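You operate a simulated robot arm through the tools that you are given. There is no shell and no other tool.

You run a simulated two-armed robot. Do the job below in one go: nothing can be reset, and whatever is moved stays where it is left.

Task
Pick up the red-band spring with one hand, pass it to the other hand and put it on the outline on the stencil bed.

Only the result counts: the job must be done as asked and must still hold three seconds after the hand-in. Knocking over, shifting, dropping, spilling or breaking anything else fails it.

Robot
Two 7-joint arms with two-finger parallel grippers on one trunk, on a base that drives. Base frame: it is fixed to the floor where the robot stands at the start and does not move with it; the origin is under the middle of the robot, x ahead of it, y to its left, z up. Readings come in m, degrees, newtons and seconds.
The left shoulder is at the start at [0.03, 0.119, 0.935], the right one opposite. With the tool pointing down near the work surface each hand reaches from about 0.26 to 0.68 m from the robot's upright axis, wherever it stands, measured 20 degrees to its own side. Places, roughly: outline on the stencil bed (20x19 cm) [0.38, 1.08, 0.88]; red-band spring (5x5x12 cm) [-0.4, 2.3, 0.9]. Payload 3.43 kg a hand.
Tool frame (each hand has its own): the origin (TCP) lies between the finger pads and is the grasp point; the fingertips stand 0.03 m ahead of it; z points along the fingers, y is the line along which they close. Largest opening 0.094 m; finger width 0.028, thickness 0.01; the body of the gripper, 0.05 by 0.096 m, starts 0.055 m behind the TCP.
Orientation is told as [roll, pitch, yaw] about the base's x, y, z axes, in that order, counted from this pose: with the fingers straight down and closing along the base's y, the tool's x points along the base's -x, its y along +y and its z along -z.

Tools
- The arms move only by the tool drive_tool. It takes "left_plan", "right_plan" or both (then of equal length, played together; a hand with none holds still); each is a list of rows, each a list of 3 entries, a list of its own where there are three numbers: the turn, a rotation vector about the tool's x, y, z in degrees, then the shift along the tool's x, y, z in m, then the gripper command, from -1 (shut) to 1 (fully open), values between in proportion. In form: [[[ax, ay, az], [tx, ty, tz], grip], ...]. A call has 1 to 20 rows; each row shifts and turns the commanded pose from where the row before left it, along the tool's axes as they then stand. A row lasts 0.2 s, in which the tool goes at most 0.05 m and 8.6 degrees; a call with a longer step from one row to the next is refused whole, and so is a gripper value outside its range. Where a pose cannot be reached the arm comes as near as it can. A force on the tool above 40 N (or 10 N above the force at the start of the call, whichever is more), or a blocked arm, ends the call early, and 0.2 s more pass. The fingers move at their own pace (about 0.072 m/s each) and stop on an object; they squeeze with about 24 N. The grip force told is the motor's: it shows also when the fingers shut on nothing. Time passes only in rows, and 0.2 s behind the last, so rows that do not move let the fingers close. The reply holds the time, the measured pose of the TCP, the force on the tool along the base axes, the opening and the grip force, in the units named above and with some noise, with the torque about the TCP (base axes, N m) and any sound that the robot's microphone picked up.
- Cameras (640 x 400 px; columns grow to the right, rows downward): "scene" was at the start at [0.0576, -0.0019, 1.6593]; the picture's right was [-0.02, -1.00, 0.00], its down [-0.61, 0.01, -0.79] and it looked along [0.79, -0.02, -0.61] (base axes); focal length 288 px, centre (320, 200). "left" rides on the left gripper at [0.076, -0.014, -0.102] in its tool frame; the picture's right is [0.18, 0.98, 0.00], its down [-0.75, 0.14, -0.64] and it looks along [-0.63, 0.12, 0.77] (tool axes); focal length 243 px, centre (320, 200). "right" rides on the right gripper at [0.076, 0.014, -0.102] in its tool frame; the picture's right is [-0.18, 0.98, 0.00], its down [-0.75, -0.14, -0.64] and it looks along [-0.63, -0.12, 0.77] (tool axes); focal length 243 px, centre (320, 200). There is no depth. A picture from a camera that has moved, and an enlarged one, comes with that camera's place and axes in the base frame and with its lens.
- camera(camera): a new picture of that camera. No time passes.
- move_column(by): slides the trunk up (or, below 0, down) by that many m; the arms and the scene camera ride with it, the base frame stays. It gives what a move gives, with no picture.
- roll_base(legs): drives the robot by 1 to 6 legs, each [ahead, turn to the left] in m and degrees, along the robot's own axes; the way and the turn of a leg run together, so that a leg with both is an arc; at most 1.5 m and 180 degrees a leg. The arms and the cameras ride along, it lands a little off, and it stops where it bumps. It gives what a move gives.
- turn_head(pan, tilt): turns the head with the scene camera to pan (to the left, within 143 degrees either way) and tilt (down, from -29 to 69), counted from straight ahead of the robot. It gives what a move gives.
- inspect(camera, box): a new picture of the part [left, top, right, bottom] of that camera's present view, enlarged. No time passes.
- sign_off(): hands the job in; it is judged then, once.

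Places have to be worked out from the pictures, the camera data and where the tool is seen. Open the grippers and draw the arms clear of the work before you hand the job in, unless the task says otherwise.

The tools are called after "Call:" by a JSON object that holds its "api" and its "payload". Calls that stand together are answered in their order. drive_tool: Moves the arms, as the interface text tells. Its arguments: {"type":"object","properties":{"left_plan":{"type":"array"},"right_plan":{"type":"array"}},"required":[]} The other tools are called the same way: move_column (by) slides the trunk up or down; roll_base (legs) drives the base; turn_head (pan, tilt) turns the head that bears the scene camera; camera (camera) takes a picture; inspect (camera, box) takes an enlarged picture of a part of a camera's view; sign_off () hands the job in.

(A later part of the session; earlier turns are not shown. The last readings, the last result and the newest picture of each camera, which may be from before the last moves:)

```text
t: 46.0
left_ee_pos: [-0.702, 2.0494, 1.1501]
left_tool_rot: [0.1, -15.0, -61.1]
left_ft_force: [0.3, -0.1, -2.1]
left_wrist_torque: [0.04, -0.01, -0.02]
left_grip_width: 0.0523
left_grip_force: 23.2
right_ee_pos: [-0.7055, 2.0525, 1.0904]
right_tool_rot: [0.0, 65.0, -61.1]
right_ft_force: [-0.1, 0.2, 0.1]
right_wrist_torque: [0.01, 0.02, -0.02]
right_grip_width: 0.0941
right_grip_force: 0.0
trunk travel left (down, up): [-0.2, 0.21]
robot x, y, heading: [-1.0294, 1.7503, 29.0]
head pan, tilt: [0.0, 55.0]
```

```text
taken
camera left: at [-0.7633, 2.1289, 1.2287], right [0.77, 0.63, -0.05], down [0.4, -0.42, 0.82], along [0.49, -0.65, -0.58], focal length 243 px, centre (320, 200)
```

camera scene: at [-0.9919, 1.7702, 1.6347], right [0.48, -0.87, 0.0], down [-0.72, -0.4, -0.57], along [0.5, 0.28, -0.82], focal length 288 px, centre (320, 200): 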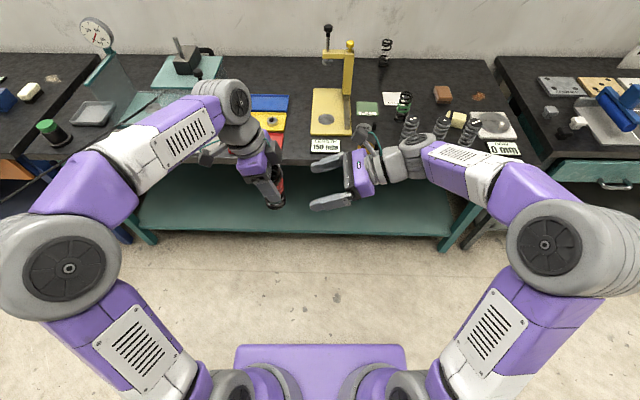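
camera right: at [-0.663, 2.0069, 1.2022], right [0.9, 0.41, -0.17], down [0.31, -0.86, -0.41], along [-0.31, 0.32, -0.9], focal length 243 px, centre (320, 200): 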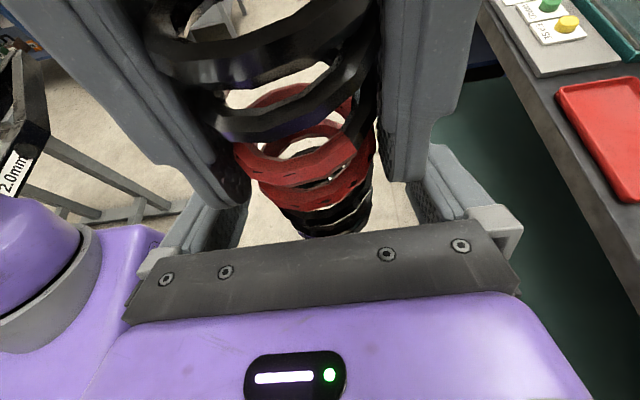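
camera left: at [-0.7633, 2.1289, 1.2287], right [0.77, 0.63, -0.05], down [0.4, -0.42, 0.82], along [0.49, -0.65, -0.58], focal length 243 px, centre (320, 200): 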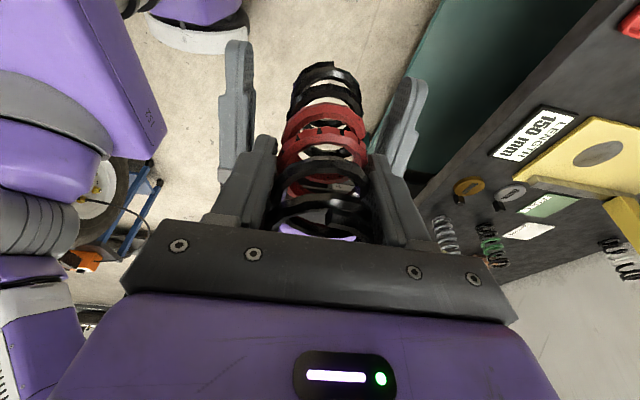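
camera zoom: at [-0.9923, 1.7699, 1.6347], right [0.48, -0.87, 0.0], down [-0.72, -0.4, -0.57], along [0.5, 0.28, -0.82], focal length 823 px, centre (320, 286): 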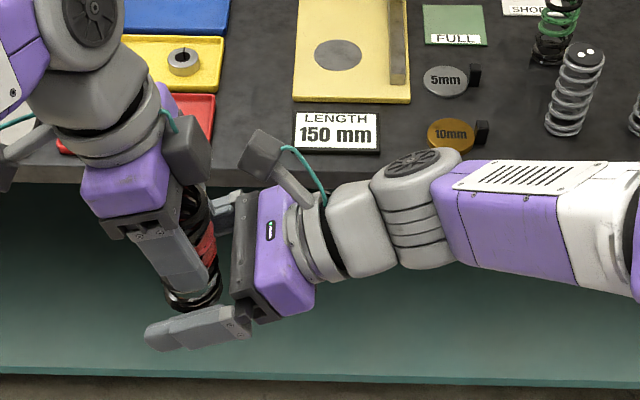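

Both right fingers straddle the spring's lower coils symmetrically and below the left fingertips. I close the right gripper while the left keeps holding.

Call:
{"api": "drive_tool", "payload": {"right_plan": [[[0, 0, 0], [0, 0, 0], 0.5], [[0, 0, 0], [0, 0, 0], 0.25], [[0, 0, 0], [0, 0, 0], 0.1], [[0, 0, 0], [0, 0, 0], -0.2], [[0, 0, 0], [0, 0, 0], -1], [[0, 0, 0], [0, 0, 0], -1], [[0, 0, 0], [0, 0, 0], -1]]}}

Call:
{"api": "camera", "payload": {"camera": "left"}}

Call:
{"api": "camera", "payload": {"camera": "right"}}

```text
t: 47.6
left_ee_pos: [-0.7015, 2.0487, 1.1494]
left_tool_rot: [-0.1, -14.9, -61.2]
left_ft_force: [-11.5, -9.2, 1.9]
left_wrist_torque: [-0.07, 0.15, -0.06]
left_grip_width: 0.052
left_grip_force: 24.1
right_ee_pos: [-0.7042, 2.0525, 1.0899]
right_tool_rot: [-0.1, 65.0, -61.3]
right_ft_force: [10.4, 9.8, -0.9]
right_wrist_torque: [-0.5, 0.56, 0.08]
right_grip_width: 0.0541
right_grip_force: 23.7
trunk travel left (down, up): [-0.2, 0.21]
robot x, y, heading: [-1.0292, 1.752, 29.1]
head pan, tilt: [0.0, 55.0]
```

```text
taken
camera left: at [-0.7634, 2.1286, 1.2287], right [0.77, 0.63, -0.05], down [0.4, -0.42, 0.82], along [0.49, -0.65, -0.58], focal length 243 px, centre (320, 200)
```

left: 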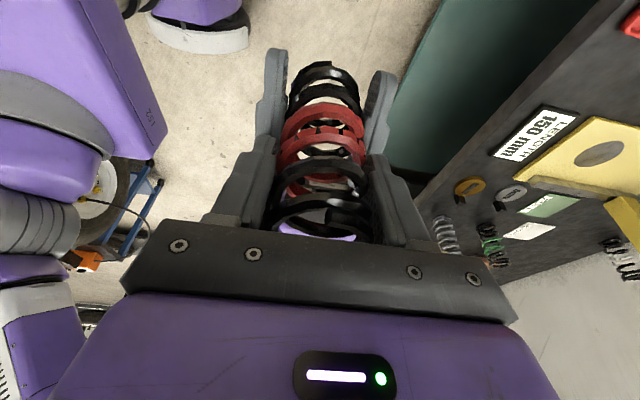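

```text
taken
camera right: at [-0.6622, 2.0069, 1.2019], right [0.9, 0.41, -0.17], down [0.31, -0.86, -0.41], along [-0.31, 0.32, -0.9], focal length 243 px, centre (320, 200)
```

right: 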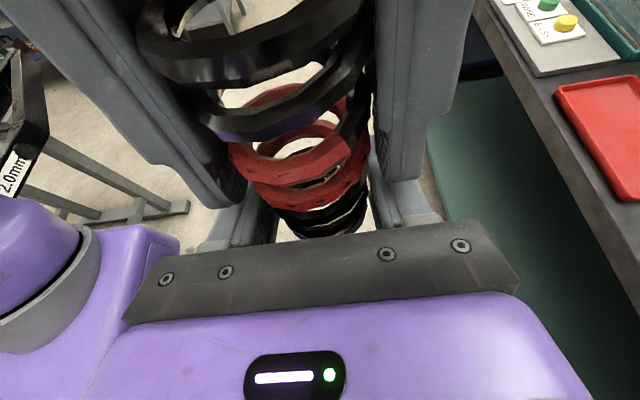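

Both hands hold it; there is a side load of ~14 N along the closing axis, so the right hand sits slightly too far back. I nudge the right hand forward 1.5 mm to relieve it.

Call:
{"api": "drive_tool", "payload": {"right_plan": [[[0, 0, 0], [0, 0.0015, 0], -1], [[0, 0, 0], [0, 0, 0], -1], [[0, 0, 0], [0, 0, 0], -1]]}}

```text
t: 48.4
left_ee_pos: [-0.7014, 2.0497, 1.1494]
left_tool_rot: [0.0, -14.9, -61.0]
left_ft_force: [-6.3, -5.3, 1.4]
left_wrist_torque: [-0.12, 0.2, 0.07]
left_grip_width: 0.0521
left_grip_force: 23.7
right_ee_pos: [-0.7044, 2.0536, 1.0908]
right_tool_rot: [-0.1, 65.0, -61.1]
right_ft_force: [5.4, 5.0, -1.7]
right_wrist_torque: [-0.25, 0.14, -0.07]
right_grip_width: 0.0538
right_grip_force: 23.7
trunk travel left (down, up): [-0.2, 0.21]
robot x, y, heading: [-1.0289, 1.749, 29.1]
head pan, tilt: [0.0, 55.0]
```

The load dropped by more than half. I nudge another 1.2 mm, then open the left hand and draw it up along its own axis.

Call:
{"api": "drive_tool", "payload": {"right_plan": [[[0, 0, 0], [0, 0.0012, 0], -1], [[0, 0, 0], [0, 0, 0], -1], [[0, 0, 0], [0, 0, 0], -1], [[0, 0, 0], [0, 0, 0], -1], [[0, 0, 0], [0, 0, 0], -1], [[0, 0, 0], [0, 0, 0], -1], [[0, 0, 0], [0, 0, 0], -1]], "left_plan": [[[0, 0, 0], [0, 0, 0], -1], [[0, 0, 0], [0, 0, 0], -1], [[0, 0, 0], [0, 0, 0], 0.2], [[0, 0, 0], [0, 0, 0], 0.35], [[0, 0, 0], [0, 0, 0], 0.6], [[0, 0, 0], [0, 0, 0], 1], [[0, 0, 0], [0, 0, 0], 1]]}}

Call:
{"api": "camera", "payload": {"camera": "left"}}

Call:
{"api": "camera", "payload": {"camera": "right"}}

```text
t: 50.0
left_ee_pos: [-0.7022, 2.0498, 1.1486]
left_tool_rot: [0.1, -15.0, -61.0]
left_ft_force: [0.0, -0.1, 0.3]
left_wrist_torque: [-0.01, 0.04, 0.02]
left_grip_width: 0.094
left_grip_force: 0.1
right_ee_pos: [-0.7027, 2.0539, 1.0905]
right_tool_rot: [0.0, 65.0, -61.1]
right_ft_force: [-0.3, -0.5, -0.2]
right_wrist_torque: [-0.01, 0.02, -0.02]
right_grip_width: 0.0539
right_grip_force: 24.2
trunk travel left (down, up): [-0.2, 0.21]
robot x, y, heading: [-1.0306, 1.7541, 28.9]
head pan, tilt: [0.0, 55.0]
```

```text
taken
camera left: at [-0.7633, 2.129, 1.2287], right [0.77, 0.63, -0.05], down [0.4, -0.42, 0.82], along [0.49, -0.65, -0.58], focal length 243 px, centre (320, 200)
```

left: 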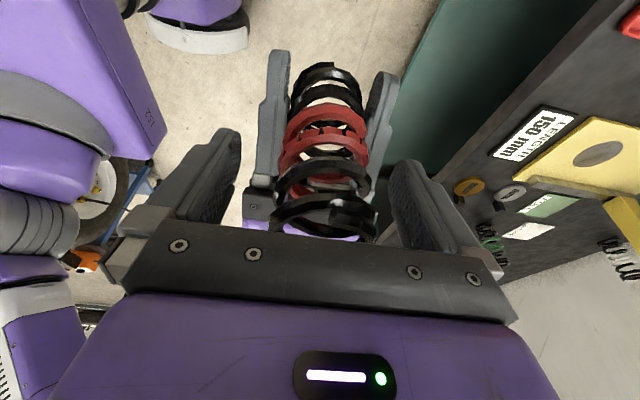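

```text
taken
camera right: at [-0.6603, 2.0081, 1.2018], right [0.9, 0.41, -0.17], down [0.31, -0.86, -0.41], along [-0.31, 0.32, -0.9], focal length 243 px, centre (320, 200)
```

right: 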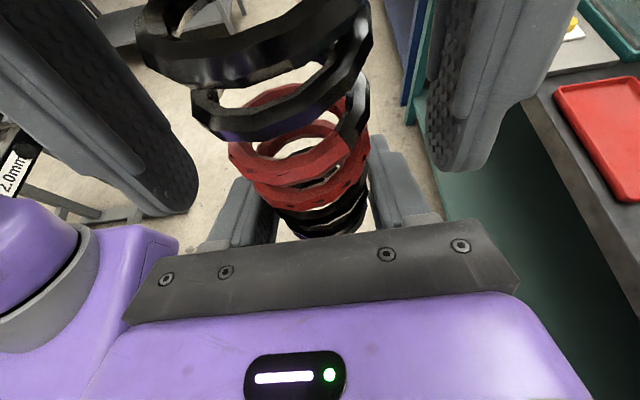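

The right hand alone holds the spring and the left is fully open around it. I withdraw the left hand along its axis.

Call:
{"api": "drive_tool", "payload": {"left_plan": [[[0, 0, 0], [0, 0, -0.015], 1], [[0, 0, 0], [0, 0, -0.025], 1], [[0, 0, 0], [0, 0, -0.03], 1], [[0, 0, 0], [0, 0, -0.04], 1], [[0, 0, 0], [0.03, 0, -0.03], 1], [[0, 0, 0], [0.04, 0, 0], 1], [[0, 0, 0], [0.04, 0, 0], 1], [[0, 0, 0], [0, 0, 0], 1]]}}

Call:
{"api": "camera", "payload": {"camera": "scene"}}

Call:
{"api": "camera", "payload": {"camera": "left"}}

Call:
{"api": "camera", "payload": {"camera": "right"}}

```text
t: 51.8
left_ee_pos: [-0.7701, 2.1751, 1.2553]
left_tool_rot: [0.0, -15.0, -61.1]
left_ft_force: [0.0, 0.8, 0.8]
left_wrist_torque: [0.03, 0.02, 0.01]
left_grip_width: 0.094
left_grip_force: 0.1
right_ee_pos: [-0.7019, 2.0534, 1.0899]
right_tool_rot: [-0.1, 65.0, -61.1]
right_ft_force: [-0.1, -0.7, -0.9]
right_wrist_torque: [0.02, -0.02, -0.02]
right_grip_width: 0.0542
right_grip_force: 23.6
trunk travel left (down, up): [-0.2, 0.21]
robot x, y, heading: [-1.0323, 1.7508, 29.1]
head pan, tilt: [0.0, 55.0]
```

```text
taken
camera scene: at [-0.992, 1.7695, 1.6347], right [0.48, -0.87, 0.0], down [-0.72, -0.4, -0.57], along [0.5, 0.28, -0.82], focal length 288 px, centre (320, 200)
```

scene: 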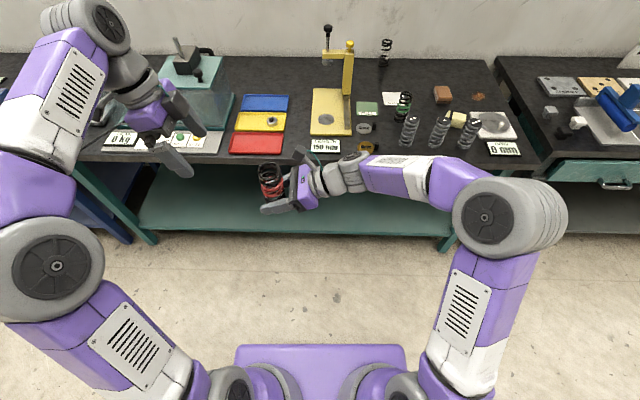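

```text
taken
camera left: at [-0.832, 2.2542, 1.3356], right [0.77, 0.63, -0.05], down [0.4, -0.42, 0.82], along [0.49, -0.65, -0.58], focal length 243 px, centre (320, 200)
```

left: 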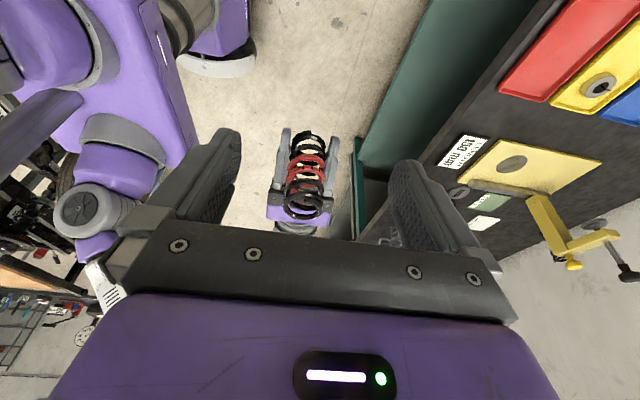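

```text
taken
camera right: at [-0.66, 2.0076, 1.2018], right [0.9, 0.41, -0.17], down [0.31, -0.86, -0.41], along [-0.31, 0.32, -0.9], focal length 243 px, centre (320, 200)
```

right: 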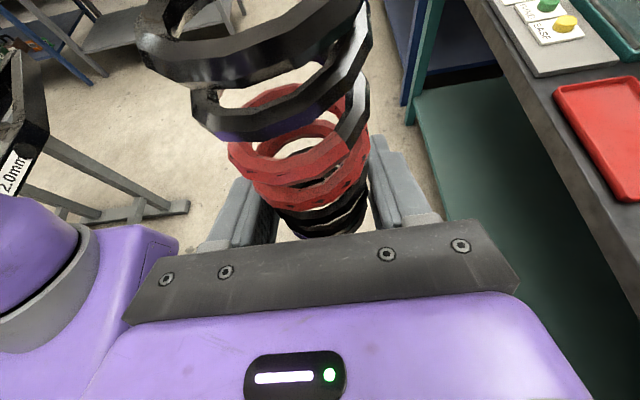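

Handover done; the right hand holds the spring firmly. I zoom in from the left camera to check the spring's tilt in the right hand.

Call:
{"api": "inspect", "payload": {"camera": "left", "box": [250, 110, 360, 250]}}

Call:
{"api": "inspect", "payload": {"camera": "scene", "box": [240, 140, 340, 230]}}

```text
2.86 times, centred on (305, 180) of left
camera zoom: at [-0.832, 2.2542, 1.3356], right [0.77, 0.63, -0.05], down [0.4, -0.42, 0.82], along [0.49, -0.65, -0.58], focal length 693 px, centre (363, 257)
```

zoom: 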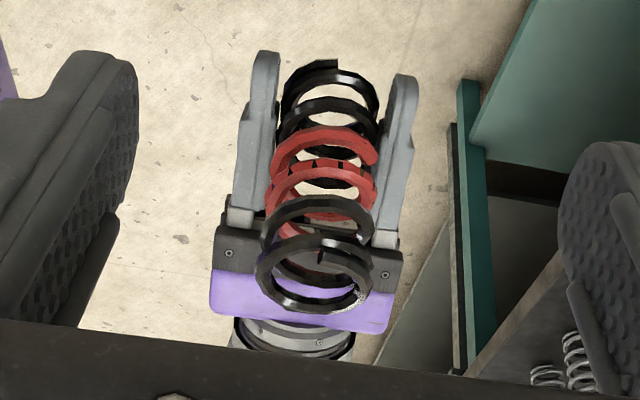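

```text
4.44 times, centred on (290, 185) of scene
camera zoom: at [-0.992, 1.7695, 1.6347], right [0.48, -0.87, 0.0], down [-0.72, -0.4, -0.57], along [0.5, 0.28, -0.82], focal length 1280 px, centre (453, 267)
```

zoom: 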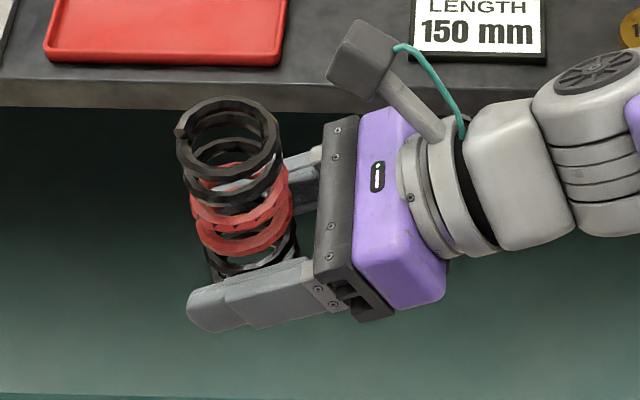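

The spring stands upright in the right hand, its axis roughly 1 cm palm-ward of the TCP. Before driving to the outline I lift the left hand back out of the way and look along the route and behind me.

Call:
{"api": "drive_tool", "payload": {"left_plan": [[[0, 0, 0], [0, -0.04, -0.02], 1], [[0, 0, 0], [0.02, -0.035, -0.02], 1], [[0, 0, 0], [0.02, -0.035, -0.02], 1], [[0, 0, 0], [0.02, -0.03, -0.02], 1], [[0, 0, 0], [0, 0, 0], 1]]}}

Call:
{"api": "turn_head", "payload": {"pan": -75, "tilt": 35}}

Call:
{"api": "camera", "payload": {"camera": "scene"}}

Call:
{"api": "turn_head", "payload": {"pan": 130, "tilt": 40}}

Call:
{"api": "camera", "payload": {"camera": "scene"}}

```text
t: 53.0
left_ee_pos: [-0.9311, 2.1747, 1.3176]
left_tool_rot: [0.0, -15.0, -60.9]
left_ft_force: [-0.5, -0.3, 0.2]
left_wrist_torque: [0.02, -0.01, -0.03]
left_grip_width: 0.0941
left_grip_force: 0.0
right_ee_pos: [-0.7023, 2.0533, 1.0892]
right_tool_rot: [-0.1, 65.0, -61.2]
right_ft_force: [0.2, -0.2, -0.1]
right_wrist_torque: [-0.01, 0.02, -0.01]
right_grip_width: 0.0538
right_grip_force: 24.1
trunk travel left (down, up): [-0.2, 0.21]
robot x, y, heading: [-1.033, 1.7512, 29.0]
head pan, tilt: [0.0, 55.0]
```

```text
t: 54.5
left_ee_pos: [-0.9309, 2.175, 1.3172]
left_tool_rot: [0.0, -15.0, -61.0]
left_ft_force: [-1.0, 0.6, -0.1]
left_wrist_torque: [0.02, 0.02, -0.02]
left_grip_width: 0.0942
left_grip_force: 0.1
right_ee_pos: [-0.7029, 2.0538, 1.0886]
right_tool_rot: [-0.1, 65.0, -61.1]
right_ft_force: [-0.5, 0.3, -0.3]
right_wrist_torque: [-0.01, -0.02, -0.01]
right_grip_width: 0.0539
right_grip_force: 24.1
trunk travel left (down, up): [-0.2, 0.21]
robot x, y, heading: [-1.0327, 1.749, 29.2]
head pan, tilt: [-75.0, 35.0]
```

```text
taken
camera scene: at [-0.9942, 1.6719, 1.663], right [-0.72, -0.69, 0.0], down [-0.4, 0.41, -0.82], along [0.57, -0.59, -0.57], focal length 288 px, centre (320, 200)
```

scene: 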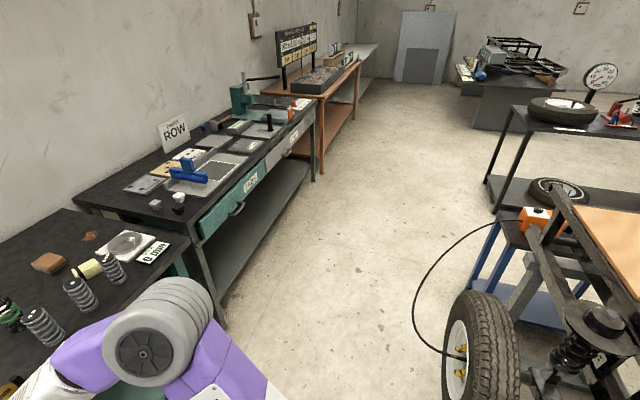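

```text
t: 57.5
left_ee_pos: [-0.9313, 2.1755, 1.3178]
left_tool_rot: [0.0, -14.9, -61.0]
left_ft_force: [0.0, 0.5, 0.4]
left_wrist_torque: [0.0, -0.05, 0.05]
left_grip_width: 0.0939
left_grip_force: 0.0
right_ee_pos: [-0.7026, 2.054, 1.0909]
right_tool_rot: [-0.1, 65.0, -61.1]
right_ft_force: [0.0, -0.4, 0.5]
right_wrist_torque: [0.0, 0.02, -0.02]
right_grip_width: 0.054
right_grip_force: 23.8
trunk travel left (down, up): [-0.2, 0.21]
robot x, y, heading: [-1.0318, 1.749, 29.3]
head pan, tilt: [130.0, 40.0]
```

```text
taken
camera scene: at [-1.1347, 1.7657, 1.6554], right [0.36, 0.93, 0.0], down [0.6, -0.23, -0.77], along [-0.71, 0.28, -0.64], focal length 288 px, centre (320, 200)
```

scene: 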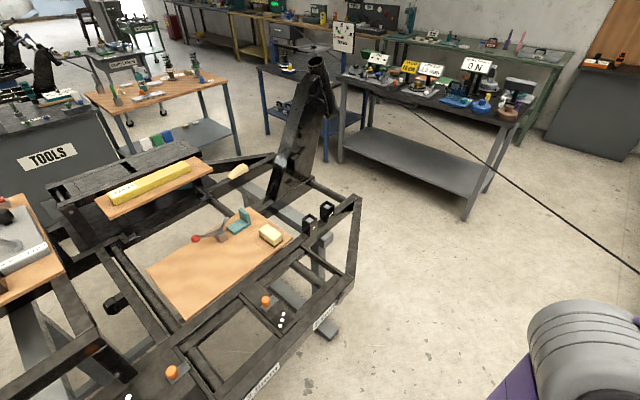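

The aisle is clear; the tyre and the hose stay on the far side. I turn right, drive to about 0.5 m in front of the TABS bench, and face it.

Call:
{"api": "roll_base", "payload": {"legs": [[0, -80.2], [1.317, 0], [0, 78]]}}

Call:
{"api": "turn_head", "payload": {"pan": 0, "tilt": 50}}

Call:
{"api": "camera", "payload": {"camera": "scene"}}

Call:
{"api": "camera", "payload": {"camera": "right"}}

```text
t: 70.9
left_ee_pos: [-0.0863, 1.1428, 1.3182]
left_tool_rot: [0.0, -15.0, -62.9]
left_ft_force: [0.1, -0.1, -0.9]
left_wrist_torque: [0.02, -0.01, -0.03]
left_grip_width: 0.0938
left_grip_force: 0.1
right_ee_pos: [0.1375, 1.0139, 1.09]
right_tool_rot: [-0.1, 65.0, -63.0]
right_ft_force: [0.3, -0.3, -0.3]
right_wrist_torque: [0.0, 0.02, -0.02]
right_grip_width: 0.0538
right_grip_force: 24.1
trunk travel left (down, up): [-0.2, 0.21]
robot x, y, heading: [-0.1992, 0.7209, 27.2]
head pan, tilt: [130.0, 40.0]
```

```text
t: 73.0
left_ee_pos: [-0.0862, 1.1435, 1.3181]
left_tool_rot: [0.1, -14.9, -62.9]
left_ft_force: [-0.1, 0.2, -0.5]
left_wrist_torque: [0.01, 0.02, 0.02]
left_grip_width: 0.094
left_grip_force: 0.1
right_ee_pos: [0.1377, 1.014, 1.0902]
right_tool_rot: [0.0, 65.0, -63.1]
right_ft_force: [-0.1, 0.1, 0.5]
right_wrist_torque: [0.02, -0.03, 0.03]
right_grip_width: 0.0539
right_grip_force: 24.0
trunk travel left (down, up): [-0.2, 0.21]
robot x, y, heading: [-0.1982, 0.7202, 26.8]
head pan, tilt: [0.0, 50.0]
```

```text
taken
camera scene: at [-0.1569, 0.7429, 1.6412], right [0.46, -0.89, 0.0], down [-0.68, -0.35, -0.64], along [0.57, 0.29, -0.77], focal length 288 px, centre (320, 200)
```

scene: 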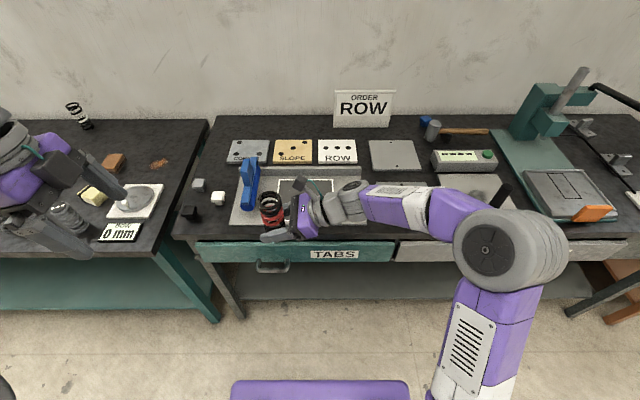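

```text
taken
camera right: at [0.1785, 0.9674, 1.2018], right [0.91, 0.38, -0.17], down [0.28, -0.87, -0.41], along [-0.3, 0.33, -0.9], focal length 243 px, centre (320, 200)
```

right: 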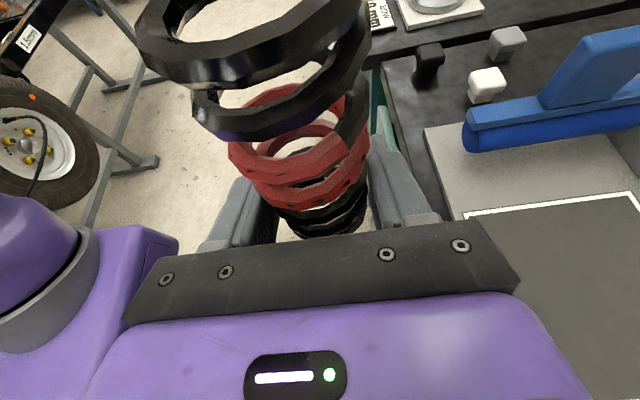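

I now face the bench squarely. I zoom in on the outline with both cameras to locate it exactly.

Call:
{"api": "inspect", "payload": {"camera": "scene", "box": [220, 130, 400, 250]}}

Call:
{"api": "inspect", "payload": {"camera": "right", "box": [380, 20, 640, 400]}}

```text
3.33 times, centred on (310, 190) of scene
camera zoom: at [-0.1569, 0.7429, 1.6412], right [0.46, -0.89, 0.0], down [-0.68, -0.35, -0.64], along [0.57, 0.29, -0.77], focal length 960 px, centre (353, 233)
```

zoom: 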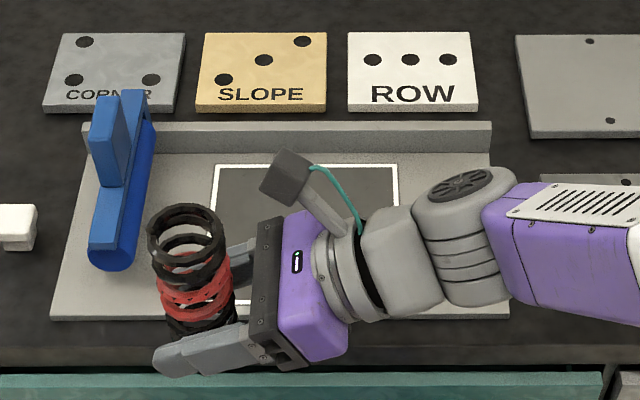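

```text
1.05 times, centred on (510, 210) of right (not enlarged: the box is as wide or as high as the picture)
camera zoom: at [0.1785, 0.9674, 1.2018], right [0.91, 0.38, -0.17], down [0.28, -0.87, -0.41], along [-0.3, 0.33, -0.9], focal length 255 px, centre (120, 190)
```

zoom: 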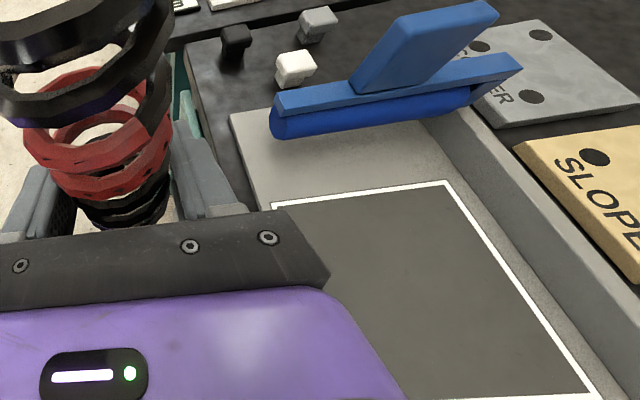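

The outline's corners come out as a 20×19 cm box centred at about (0.388, 1.081), on a bed at z≈0.88. I roll 0.15 m ahead, which leaves ~0.40 m to the bench edge.

Call:
{"api": "roll_base", "payload": {"legs": [[0.15, 0]]}}

Call:
{"api": "camera", "payload": {"camera": "scene"}}

```text
t: 74.4
left_ee_pos: [0.0494, 1.2119, 1.3177]
left_tool_rot: [-0.1, -15.0, -62.9]
left_ft_force: [-0.6, 0.6, 0.0]
left_wrist_torque: [-0.05, 0.04, -0.03]
left_grip_width: 0.094
left_grip_force: 0.0
right_ee_pos: [0.2723, 1.084, 1.0887]
right_tool_rot: [-0.2, 65.0, -63.1]
right_ft_force: [0.3, -0.6, -2.6]
right_wrist_torque: [-0.01, 0.01, 0.01]
right_grip_width: 0.0536
right_grip_force: 23.6
trunk travel left (down, up): [-0.2, 0.21]
robot x, y, heading: [-0.0639, 0.7918, 27.2]
head pan, tilt: [0.0, 50.0]
```

```text
taken
camera scene: at [-0.0216, 0.812, 1.6412], right [0.46, -0.89, 0.0], down [-0.68, -0.35, -0.64], along [0.57, 0.29, -0.77], focal length 288 px, centre (320, 200)
```

scene: 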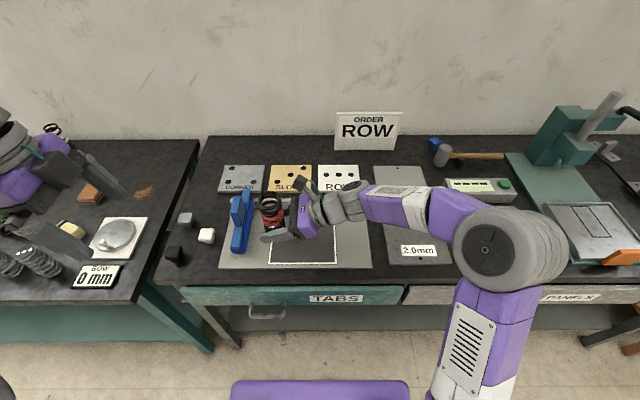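

The spring is about 10 cm short and 5 cm left of the outline's centre. I shift the right hand horizontally to above the centre.

Call:
{"api": "drive_tool", "payload": {"right_plan": [[[0, 0, 0], [-0.005, 0.025, -0.0107], -1], [[0, 0, 0], [-0.005, 0.025, -0.0107], -1], [[0, 0, 0], [-0.005, 0.025, -0.0107], -1], [[0, 0, 0], [-0.0051, 0.0265, -0.0109], -1], [[0, 0, 0], [0, 0, 0], -1]]}}

Call:
{"api": "camera", "payload": {"camera": "scene"}}

Call:
{"api": "camera", "payload": {"camera": "left"}}

Call:
{"api": "camera", "payload": {"camera": "right"}}

```text
t: 75.6
left_ee_pos: [0.0482, 1.2126, 1.3178]
left_tool_rot: [-0.1, -15.0, -62.9]
left_ft_force: [0.1, -0.3, 0.6]
left_wrist_torque: [0.01, 0.0, 0.0]
left_grip_width: 0.094
left_grip_force: 0.0
right_ee_pos: [0.3817, 1.087, 1.0898]
right_tool_rot: [0.0, 65.1, -62.9]
right_ft_force: [0.4, 0.1, -1.8]
right_wrist_torque: [0.02, 0.0, 0.01]
right_grip_width: 0.0536
right_grip_force: 23.7
trunk travel left (down, up): [-0.2, 0.21]
robot x, y, heading: [-0.066, 0.7885, 27.1]
head pan, tilt: [0.0, 50.0]
```

```text
taken
camera scene: at [-0.0234, 0.8112, 1.6413], right [0.46, -0.89, 0.0], down [-0.68, -0.35, -0.64], along [0.57, 0.29, -0.77], focal length 288 px, centre (320, 200)
```

scene: 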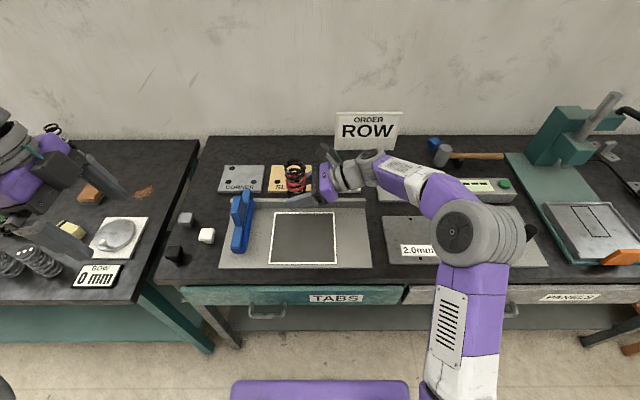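

```text
taken
camera left: at [-0.0119, 1.2933, 1.3971], right [0.79, 0.61, -0.05], down [0.38, -0.44, 0.82], along [0.47, -0.67, -0.58], focal length 243 px, centre (320, 200)
```

left: 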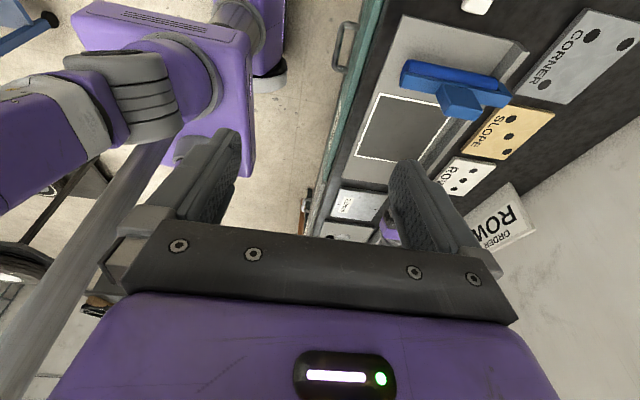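

```text
taken
camera right: at [0.4237, 1.0405, 1.2019], right [0.91, 0.38, -0.17], down [0.28, -0.87, -0.41], along [-0.3, 0.33, -0.9], focal length 243 px, centre (320, 200)
```

right: 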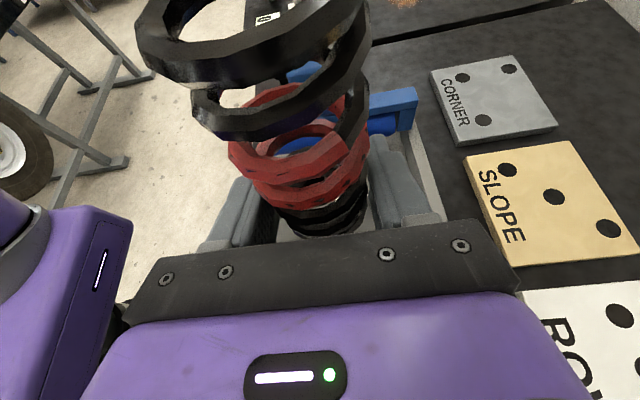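

The outline is now fully visible below. I enlarge it to fix its corners and check the bed's height relation.

Call:
{"api": "inspect", "payload": {"camera": "scene", "box": [210, 140, 390, 280]}}

Call:
{"api": "inspect", "payload": {"camera": "left", "box": [320, 0, 560, 240]}}

```text
2.86 times, centred on (300, 210) of scene
camera zoom: at [-0.0234, 0.8112, 1.6413], right [0.46, -0.89, 0.0], down [-0.68, -0.35, -0.64], along [0.57, 0.29, -0.77], focal length 823 px, centre (377, 171)
```

zoom: 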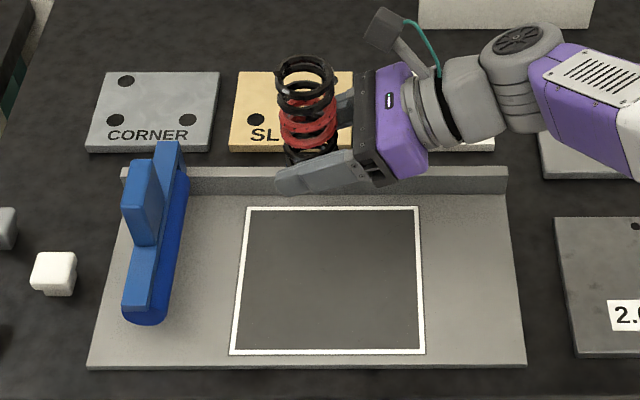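

```text
1.67 times, centred on (440, 120) of left
camera zoom: at [-0.0119, 1.2933, 1.3971], right [0.79, 0.61, -0.05], down [0.38, -0.44, 0.82], along [0.47, -0.67, -0.58], focal length 404 px, centre (120, 333)
```

zoom: 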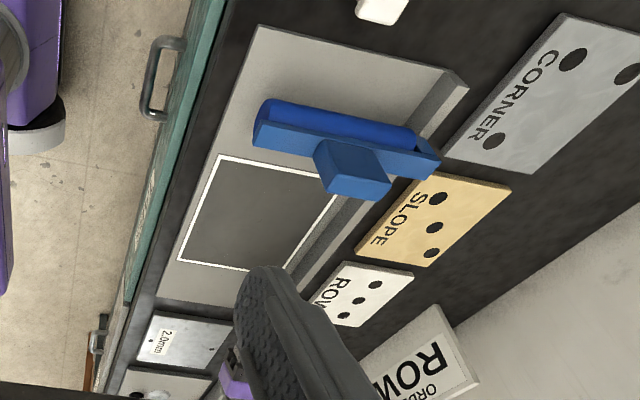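

Outline centre (0.389, 1.081) agrees, and the spring's axis is within 1 cm of being right above it. I lower the hand by 12 cm straight down.

Call:
{"api": "drive_tool", "payload": {"right_plan": [[[0, 0, 0], [-0.0181, 0, 0.0085], -1], [[0, 0, 0], [-0.0227, 0, 0.0106], -1], [[0, 0, 0], [-0.0227, 0, 0.0106], -1], [[0, 0, 0], [-0.0227, 0, 0.0106], -1], [[0, 0, 0], [-0.0227, 0, 0.0106], -1], [[0, 0, 0], [0, 0, 0], -1]]}}

Call:
{"api": "camera", "payload": {"camera": "scene"}}

Call:
{"api": "inspect", "payload": {"camera": "scene", "box": [210, 140, 390, 280]}}

Call:
{"api": "camera", "payload": {"camera": "right"}}

```text
t: 77.0
left_ee_pos: [0.0475, 1.211, 1.3171]
left_tool_rot: [0.0, -14.9, -62.8]
left_ft_force: [0.2, -0.1, 0.2]
left_wrist_torque: [-0.02, 0.02, 0.0]
left_grip_width: 0.0944
left_grip_force: 0.2
right_ee_pos: [0.3844, 1.0865, 0.9705]
right_tool_rot: [0.0, 64.9, -62.9]
right_ft_force: [-0.4, -0.5, -2.5]
right_wrist_torque: [-0.02, -0.01, 0.01]
right_grip_width: 0.0538
right_grip_force: 23.8
trunk travel left (down, up): [-0.2, 0.21]
robot x, y, heading: [-0.0707, 0.79, 26.9]
head pan, tilt: [0.0, 50.0]
```

```text
taken
camera scene: at [-0.023, 0.8113, 1.6413], right [0.46, -0.89, 0.0], down [-0.68, -0.35, -0.64], along [0.57, 0.29, -0.77], focal length 288 px, centre (320, 200)
```

scene: 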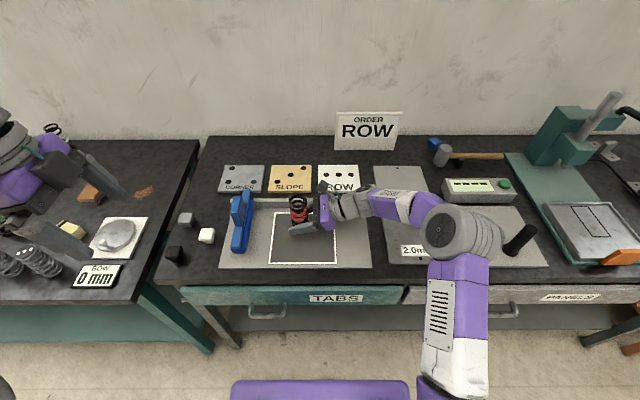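

```text
2.86 times, centred on (300, 210) of scene
camera zoom: at [-0.023, 0.8113, 1.6413], right [0.46, -0.89, 0.0], down [-0.68, -0.35, -0.64], along [0.57, 0.29, -0.77], focal length 823 px, centre (377, 171)
```

zoom: 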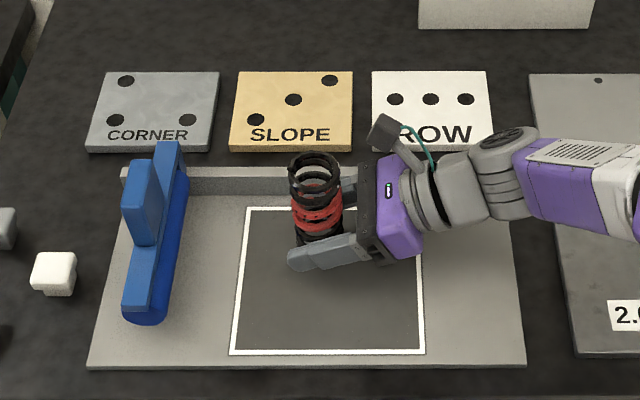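

```text
taken
camera right: at [0.4241, 1.0397, 1.0815], right [0.91, 0.38, -0.17], down [0.28, -0.87, -0.41], along [-0.3, 0.33, -0.9], focal length 243 px, centre (320, 200)
```

right: 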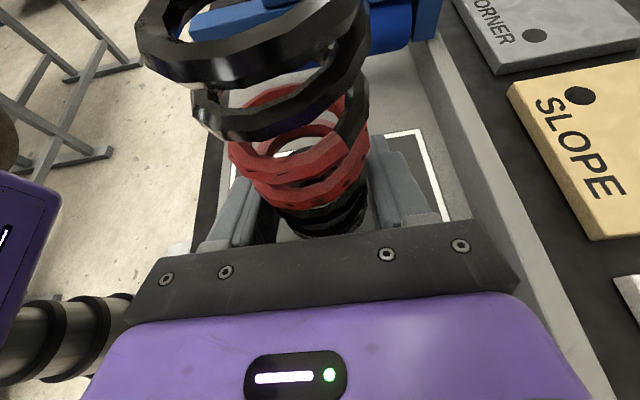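

The spring's bottom should be ~5 cm above the bed and it sits within a centimetre of the centre. I lower 3 cm more with a small centring trim, then look for contact.

Call:
{"api": "drive_tool", "payload": {"right_plan": [[[0, 0, 0], [-0.0103, -0.004, 0.0015], -1], [[0, 0, 0], [-0.0091, 0, 0.0042], -1], [[0, 0, 0], [-0.0091, 0, 0.0042], -1], [[0, 0, 0], [0, 0, 0], -1]]}}

Call:
{"api": "inspect", "payload": {"camera": "scene", "box": [250, 160, 370, 270]}}

Call:
{"api": "camera", "payload": {"camera": "right"}}

Call:
{"api": "inspect", "payload": {"camera": "left", "box": [320, 40, 500, 240]}}

```text
t: 78.0
left_ee_pos: [0.0475, 1.2123, 1.3186]
left_tool_rot: [0.1, -15.0, -62.9]
left_ft_force: [-0.2, 0.7, -0.1]
left_wrist_torque: [0.0, 0.02, -0.03]
left_grip_width: 0.0941
left_grip_force: 0.1
right_ee_pos: [0.3816, 1.0819, 0.94]
right_tool_rot: [-0.1, 64.9, -63.0]
right_ft_force: [-0.8, -0.7, -2.0]
right_wrist_torque: [-0.02, -0.06, -0.04]
right_grip_width: 0.0539
right_grip_force: 23.9
trunk travel left (down, up): [-0.2, 0.21]
robot x, y, heading: [-0.0662, 0.7928, 27.0]
head pan, tilt: [0.0, 50.0]
```

```text
3.64 times, centred on (310, 215) of scene
camera zoom: at [-0.0229, 0.8114, 1.6412], right [0.46, -0.89, 0.0], down [-0.68, -0.35, -0.64], along [0.57, 0.29, -0.77], focal length 1047 px, centre (356, 146)
```

zoom: 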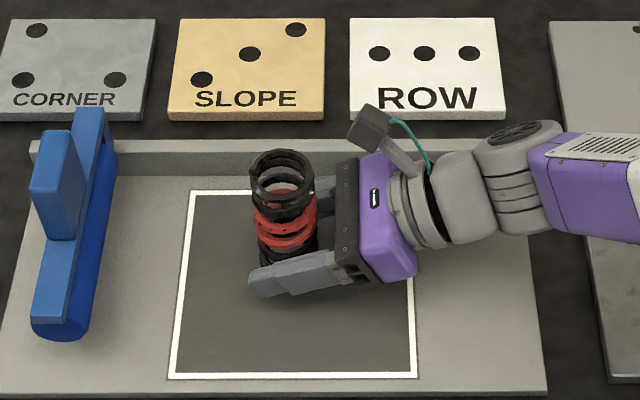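

```text
taken
camera right: at [0.4224, 1.0356, 1.0515], right [0.91, 0.38, -0.17], down [0.28, -0.87, -0.41], along [-0.3, 0.33, -0.9], focal length 243 px, centre (320, 200)
```

right: 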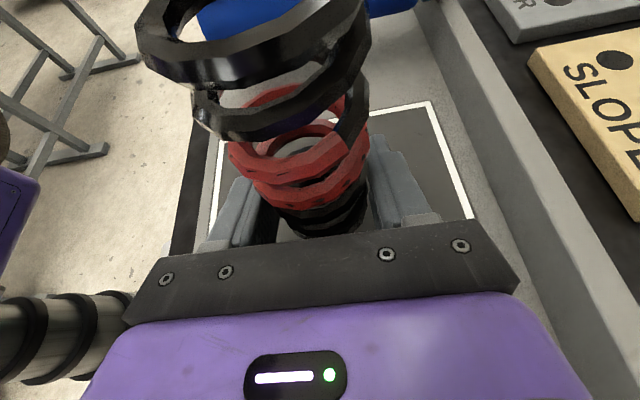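

```text
2.00 times, centred on (410, 140) of left
camera zoom: at [-0.0114, 1.2935, 1.397], right [0.79, 0.61, -0.05], down [0.38, -0.44, 0.82], along [0.47, -0.67, -0.58], focal length 485 px, centre (140, 320)
```

zoom: 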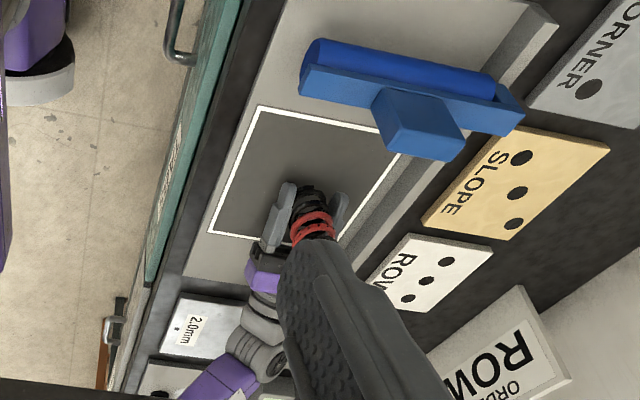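

No contact yet at TCP z = 0.940 (bottom ≈ 0.90). I lower in small steps and read the vertical force.

Call:
{"api": "drive_tool", "payload": {"right_plan": [[[0, 0, 0], [-0.00362, 0, 0.00169], -1], [[0, 0, 0], [-0.00362, 0, 0.00169], -1], [[0, 0, 0], [-0.00362, 0, 0.00169], -1], [[0, 0, 0], [0, 0, 0], -1]]}}

Call:
{"api": "inspect", "payload": {"camera": "scene", "box": [250, 160, 370, 270]}}

```text
t: 79.0
left_ee_pos: [0.0478, 1.2126, 1.3172]
left_tool_rot: [0.0, -15.0, -62.9]
left_ft_force: [0.0, -0.6, -0.4]
left_wrist_torque: [0.0, -0.01, 0.01]
left_grip_width: 0.0943
left_grip_force: 0.0
right_ee_pos: [0.381, 1.0823, 0.929]
right_tool_rot: [0.0, 65.1, -63.0]
right_ft_force: [-0.2, 0.1, -3.3]
right_wrist_torque: [0.02, 0.01, 0.01]
right_grip_width: 0.0539
right_grip_force: 24.1
trunk travel left (down, up): [-0.2, 0.21]
robot x, y, heading: [-0.068, 0.7879, 27.2]
head pan, tilt: [0.0, 50.0]
```

```text
3.64 times, centred on (310, 215) of scene
camera zoom: at [-0.0228, 0.8114, 1.6412], right [0.46, -0.89, 0.0], down [-0.68, -0.35, -0.64], along [0.57, 0.29, -0.77], focal length 1047 px, centre (356, 146)
```

zoom: 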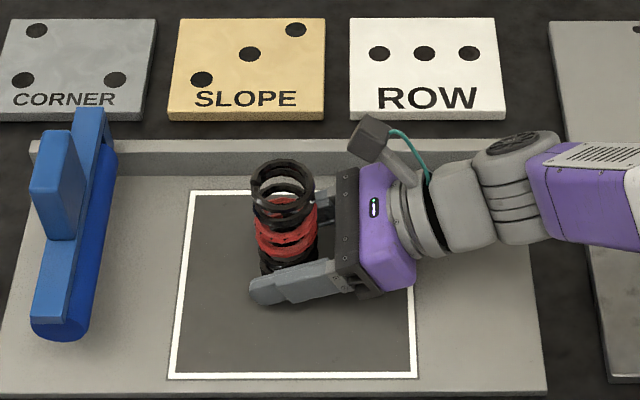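

Still free at z = 0.929. I continue down in 2 mm steps.

Call:
{"api": "drive_tool", "payload": {"right_plan": [[[0, 0, 0], [-0.00181, 0, 0.00085], -1], [[0, 0, 0], [-0.00181, 0, 0.00085], -1], [[0, 0, 0], [-0.00181, 0, 0.00085], -1]]}}

```text
t: 79.8
left_ee_pos: [0.0476, 1.2113, 1.3182]
left_tool_rot: [0.0, -15.0, -62.9]
left_ft_force: [0.6, 0.2, -0.1]
left_wrist_torque: [-0.01, 0.01, 0.05]
left_grip_width: 0.0939
left_grip_force: 0.0
right_ee_pos: [0.3816, 1.0826, 0.9221]
right_tool_rot: [0.0, 65.0, -62.9]
right_ft_force: [0.0, 0.9, -2.6]
right_wrist_torque: [0.0, 0.0, 0.04]
right_grip_width: 0.0538
right_grip_force: 24.0
trunk travel left (down, up): [-0.2, 0.21]
robot x, y, heading: [-0.0628, 0.7876, 26.8]
head pan, tilt: [0.0, 50.0]
```

No contact at z = 0.922. I go on in 2 mm steps.

Call:
{"api": "drive_tool", "payload": {"right_plan": [[[0, 0, 0], [-0.00181, 0, 0.00085], -1], [[0, 0, 0], [-0.00181, 0, 0.00085], -1]]}}

Call:
{"api": "drive_tool", "payload": {"right_plan": [[[0, 0, 0], [-0.00181, 0, 0.00085], -1]]}}

Call:
{"api": "inspect", "payload": {"camera": "scene", "box": [260, 180, 340, 250]}}

Call:
{"api": "inspect", "payload": {"camera": "left", "box": [420, 80, 520, 180]}}

```text
t: 80.4
left_ee_pos: [0.0485, 1.2115, 1.3176]
left_tool_rot: [0.0, -15.0, -62.9]
left_ft_force: [-1.3, -0.5, -0.2]
left_wrist_torque: [0.01, -0.01, 0.02]
left_grip_width: 0.0939
left_grip_force: 0.2
right_ee_pos: [0.3813, 1.0815, 0.9181]
right_tool_rot: [0.0, 65.0, -62.8]
right_ft_force: [0.1, 0.1, -3.1]
right_wrist_torque: [0.02, -0.03, 0.02]
right_grip_width: 0.0538
right_grip_force: 24.1
trunk travel left (down, up): [-0.2, 0.21]
robot x, y, heading: [-0.065, 0.7898, 27.2]
head pan, tilt: [0.0, 50.0]
```

```text
t: 80.8
left_ee_pos: [0.0483, 1.2123, 1.3181]
left_tool_rot: [-0.1, -15.0, -62.8]
left_ft_force: [0.3, -0.3, 0.2]
left_wrist_torque: [-0.01, -0.02, 0.0]
left_grip_width: 0.094
left_grip_force: 0.1
right_ee_pos: [0.3825, 1.0818, 0.916]
right_tool_rot: [0.0, 65.1, -63.0]
right_ft_force: [-0.2, 0.3, -2.4]
right_wrist_torque: [-0.04, -0.04, -0.02]
right_grip_width: 0.0539
right_grip_force: 24.6
trunk travel left (down, up): [-0.2, 0.21]
robot x, y, heading: [-0.0673, 0.7867, 27.1]
head pan, tilt: [0.0, 50.0]
```

```text
5.71 times, centred on (300, 215) of scene
camera zoom: at [-0.0226, 0.8114, 1.6412], right [0.46, -0.89, 0.0], down [-0.68, -0.35, -0.64], along [0.57, 0.29, -0.77], focal length 1646 px, centre (434, 114)
```

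zoom: 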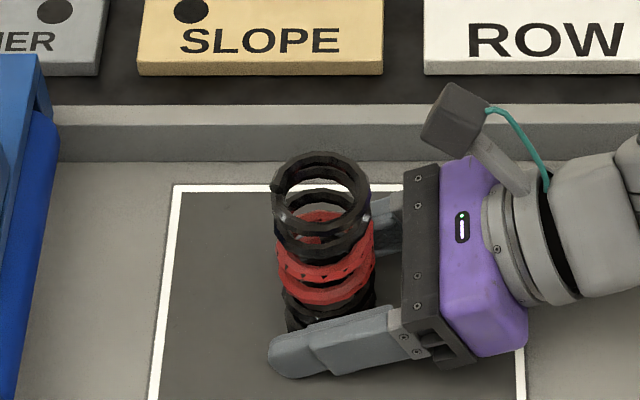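

```text
4.00 times, centred on (470, 130) of left
camera zoom: at [-0.0112, 1.2935, 1.397], right [0.79, 0.61, -0.05], down [0.38, -0.44, 0.82], along [0.47, -0.67, -0.58], focal length 970 px, centre (-280, 480)
```

zoom: 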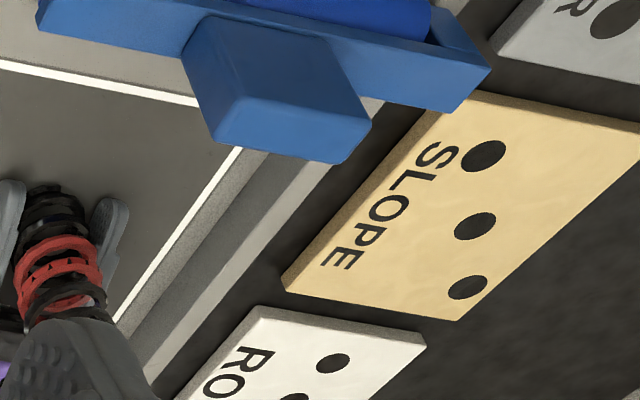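

No contact yet at 0.916, with fingertips still well above the bed. I keep lowering in 2 mm steps.

Call:
{"api": "drive_tool", "payload": {"right_plan": [[[0, 0, 0], [-0.00181, 0, 0.00085], -1]]}}

Call:
{"api": "drive_tool", "payload": {"right_plan": [[[0, 0, 0], [-0.00181, 0, 0.00085], -1]]}}

Call:
{"api": "drive_tool", "payload": {"right_plan": [[[0, 0, 0], [-0.0009, 0, 0.00042], -1]]}}

```text
t: 81.2
left_ee_pos: [0.0476, 1.2116, 1.3177]
left_tool_rot: [0.1, -15.0, -62.9]
left_ft_force: [-0.4, 0.0, 0.6]
left_wrist_torque: [0.01, 0.02, -0.03]
left_grip_width: 0.094
left_grip_force: 0.0
right_ee_pos: [0.3811, 1.0821, 0.9146]
right_tool_rot: [0.3, 65.1, -62.8]
right_ft_force: [0.8, -1.1, 3.8]
right_wrist_torque: [0.11, -0.08, 0.04]
right_grip_width: 0.0536
right_grip_force: 23.8
trunk travel left (down, up): [-0.2, 0.21]
robot x, y, heading: [-0.062, 0.7917, 27.1]
head pan, tilt: [0.0, 50.0]
```

```text
t: 81.6
left_ee_pos: [0.0479, 1.2113, 1.3184]
left_tool_rot: [0.1, -15.0, -62.9]
left_ft_force: [-0.4, 0.3, 0.4]
left_wrist_torque: [-0.03, 0.02, -0.01]
left_grip_width: 0.0941
left_grip_force: 0.1
right_ee_pos: [0.3815, 1.0823, 0.9152]
right_tool_rot: [0.6, 65.2, -62.4]
right_ft_force: [0.2, -2.8, 16.9]
right_wrist_torque: [-0.39, -0.16, 0.02]
right_grip_width: 0.054
right_grip_force: 24.1
trunk travel left (down, up): [-0.2, 0.21]
robot x, y, heading: [-0.0653, 0.7889, 27.1]
head pan, tilt: [0.0, 50.0]
```

```text
t: 82.0
left_ee_pos: [0.0462, 1.2109, 1.3186]
left_tool_rot: [0.2, -15.0, -63.0]
left_ft_force: [-0.4, -0.7, -0.4]
left_wrist_torque: [0.03, -0.05, 0.0]
left_grip_width: 0.094
left_grip_force: 0.0
right_ee_pos: [0.3806, 1.0824, 0.9152]
right_tool_rot: [0.7, 65.3, -62.4]
right_ft_force: [4.4, -2.0, 30.2]
right_wrist_torque: [-0.39, 0.19, 0.25]
right_grip_width: 0.054
right_grip_force: 24.1
trunk travel left (down, up): [-0.2, 0.21]
robot x, y, heading: [-0.0624, 0.7902, 27.0]
head pan, tilt: [0.0, 50.0]
```

The spring touched the bed (force rose to +30 N). I relax by 2.5 mm so it just rests, then look before releasing.

Call:
{"api": "drive_tool", "payload": {"right_plan": [[[0, 0, 0], [0.0022, 0, -0.00103], -1], [[0, 0, 0], [0, 0, 0], -1]]}}

Call:
{"api": "inspect", "payload": {"camera": "scene", "box": [250, 160, 370, 270]}}

Call:
{"api": "camera", "payload": {"camera": "right"}}

```text
t: 82.6
left_ee_pos: [0.0463, 1.2108, 1.3177]
left_tool_rot: [0.1, -15.0, -62.8]
left_ft_force: [0.0, 0.1, 0.3]
left_wrist_torque: [-0.02, -0.04, 0.01]
left_grip_width: 0.0939
left_grip_force: 0.2
right_ee_pos: [0.3808, 1.0813, 0.9153]
right_tool_rot: [0.3, 65.2, -62.8]
right_ft_force: [5.5, 2.9, 26.1]
right_wrist_torque: [0.39, 0.26, -0.08]
right_grip_width: 0.0536
right_grip_force: 24.1
trunk travel left (down, up): [-0.2, 0.21]
robot x, y, heading: [-0.0666, 0.7883, 27.3]
head pan, tilt: [0.0, 50.0]
```

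```text
3.64 times, centred on (310, 215) of scene
camera zoom: at [-0.0241, 0.8102, 1.6414], right [0.46, -0.89, 0.0], down [-0.68, -0.35, -0.64], along [0.57, 0.29, -0.77], focal length 1047 px, centre (356, 146)
```

zoom: 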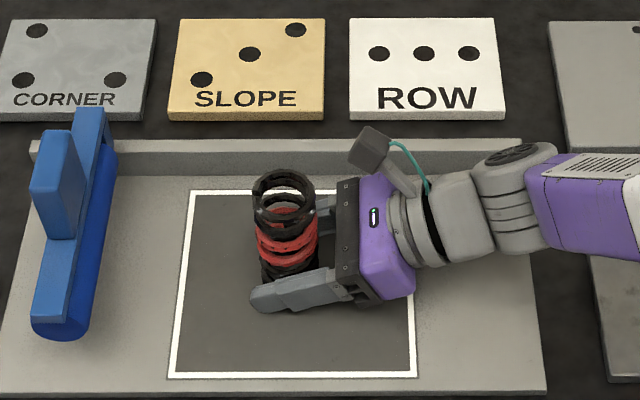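

```text
taken
camera right: at [0.4218, 1.0348, 1.027], right [0.91, 0.38, -0.17], down [0.28, -0.86, -0.41], along [-0.3, 0.33, -0.9], focal length 243 px, centre (320, 200)
```

right: 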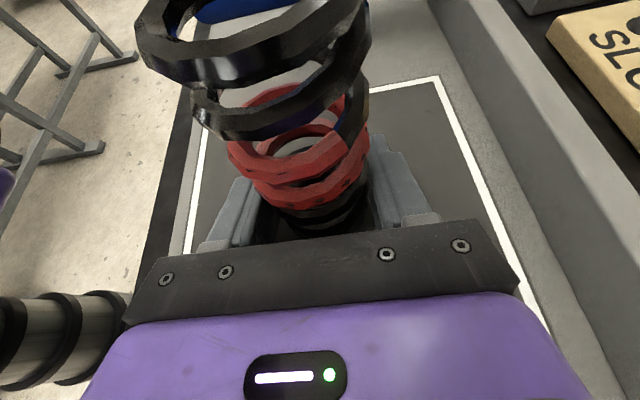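

The force is still 26 N, so I ease up another 1.5 mm.

Call:
{"api": "drive_tool", "payload": {"right_plan": [[[0, 0, 0], [0.00136, 0, -0.00063], -1], [[0, 0, 0], [0, 0, 0], -1], [[0, 0, 0], [0, 0, 0], -1]]}}

```text
t: 83.4
left_ee_pos: [0.0475, 1.2116, 1.3177]
left_tool_rot: [0.0, -15.0, -62.9]
left_ft_force: [1.1, 0.2, -0.5]
left_wrist_torque: [0.04, 0.0, 0.01]
left_grip_width: 0.0941
left_grip_force: 0.0
right_ee_pos: [0.3811, 1.082, 0.9145]
right_tool_rot: [0.0, 65.0, -63.0]
right_ft_force: [5.2, 7.0, 18.8]
right_wrist_torque: [0.56, 0.04, -0.28]
right_grip_width: 0.0539
right_grip_force: 24.3
trunk travel left (down, up): [-0.2, 0.21]
robot x, y, heading: [-0.065, 0.7902, 27.0]
head pan, tilt: [0.0, 50.0]
```

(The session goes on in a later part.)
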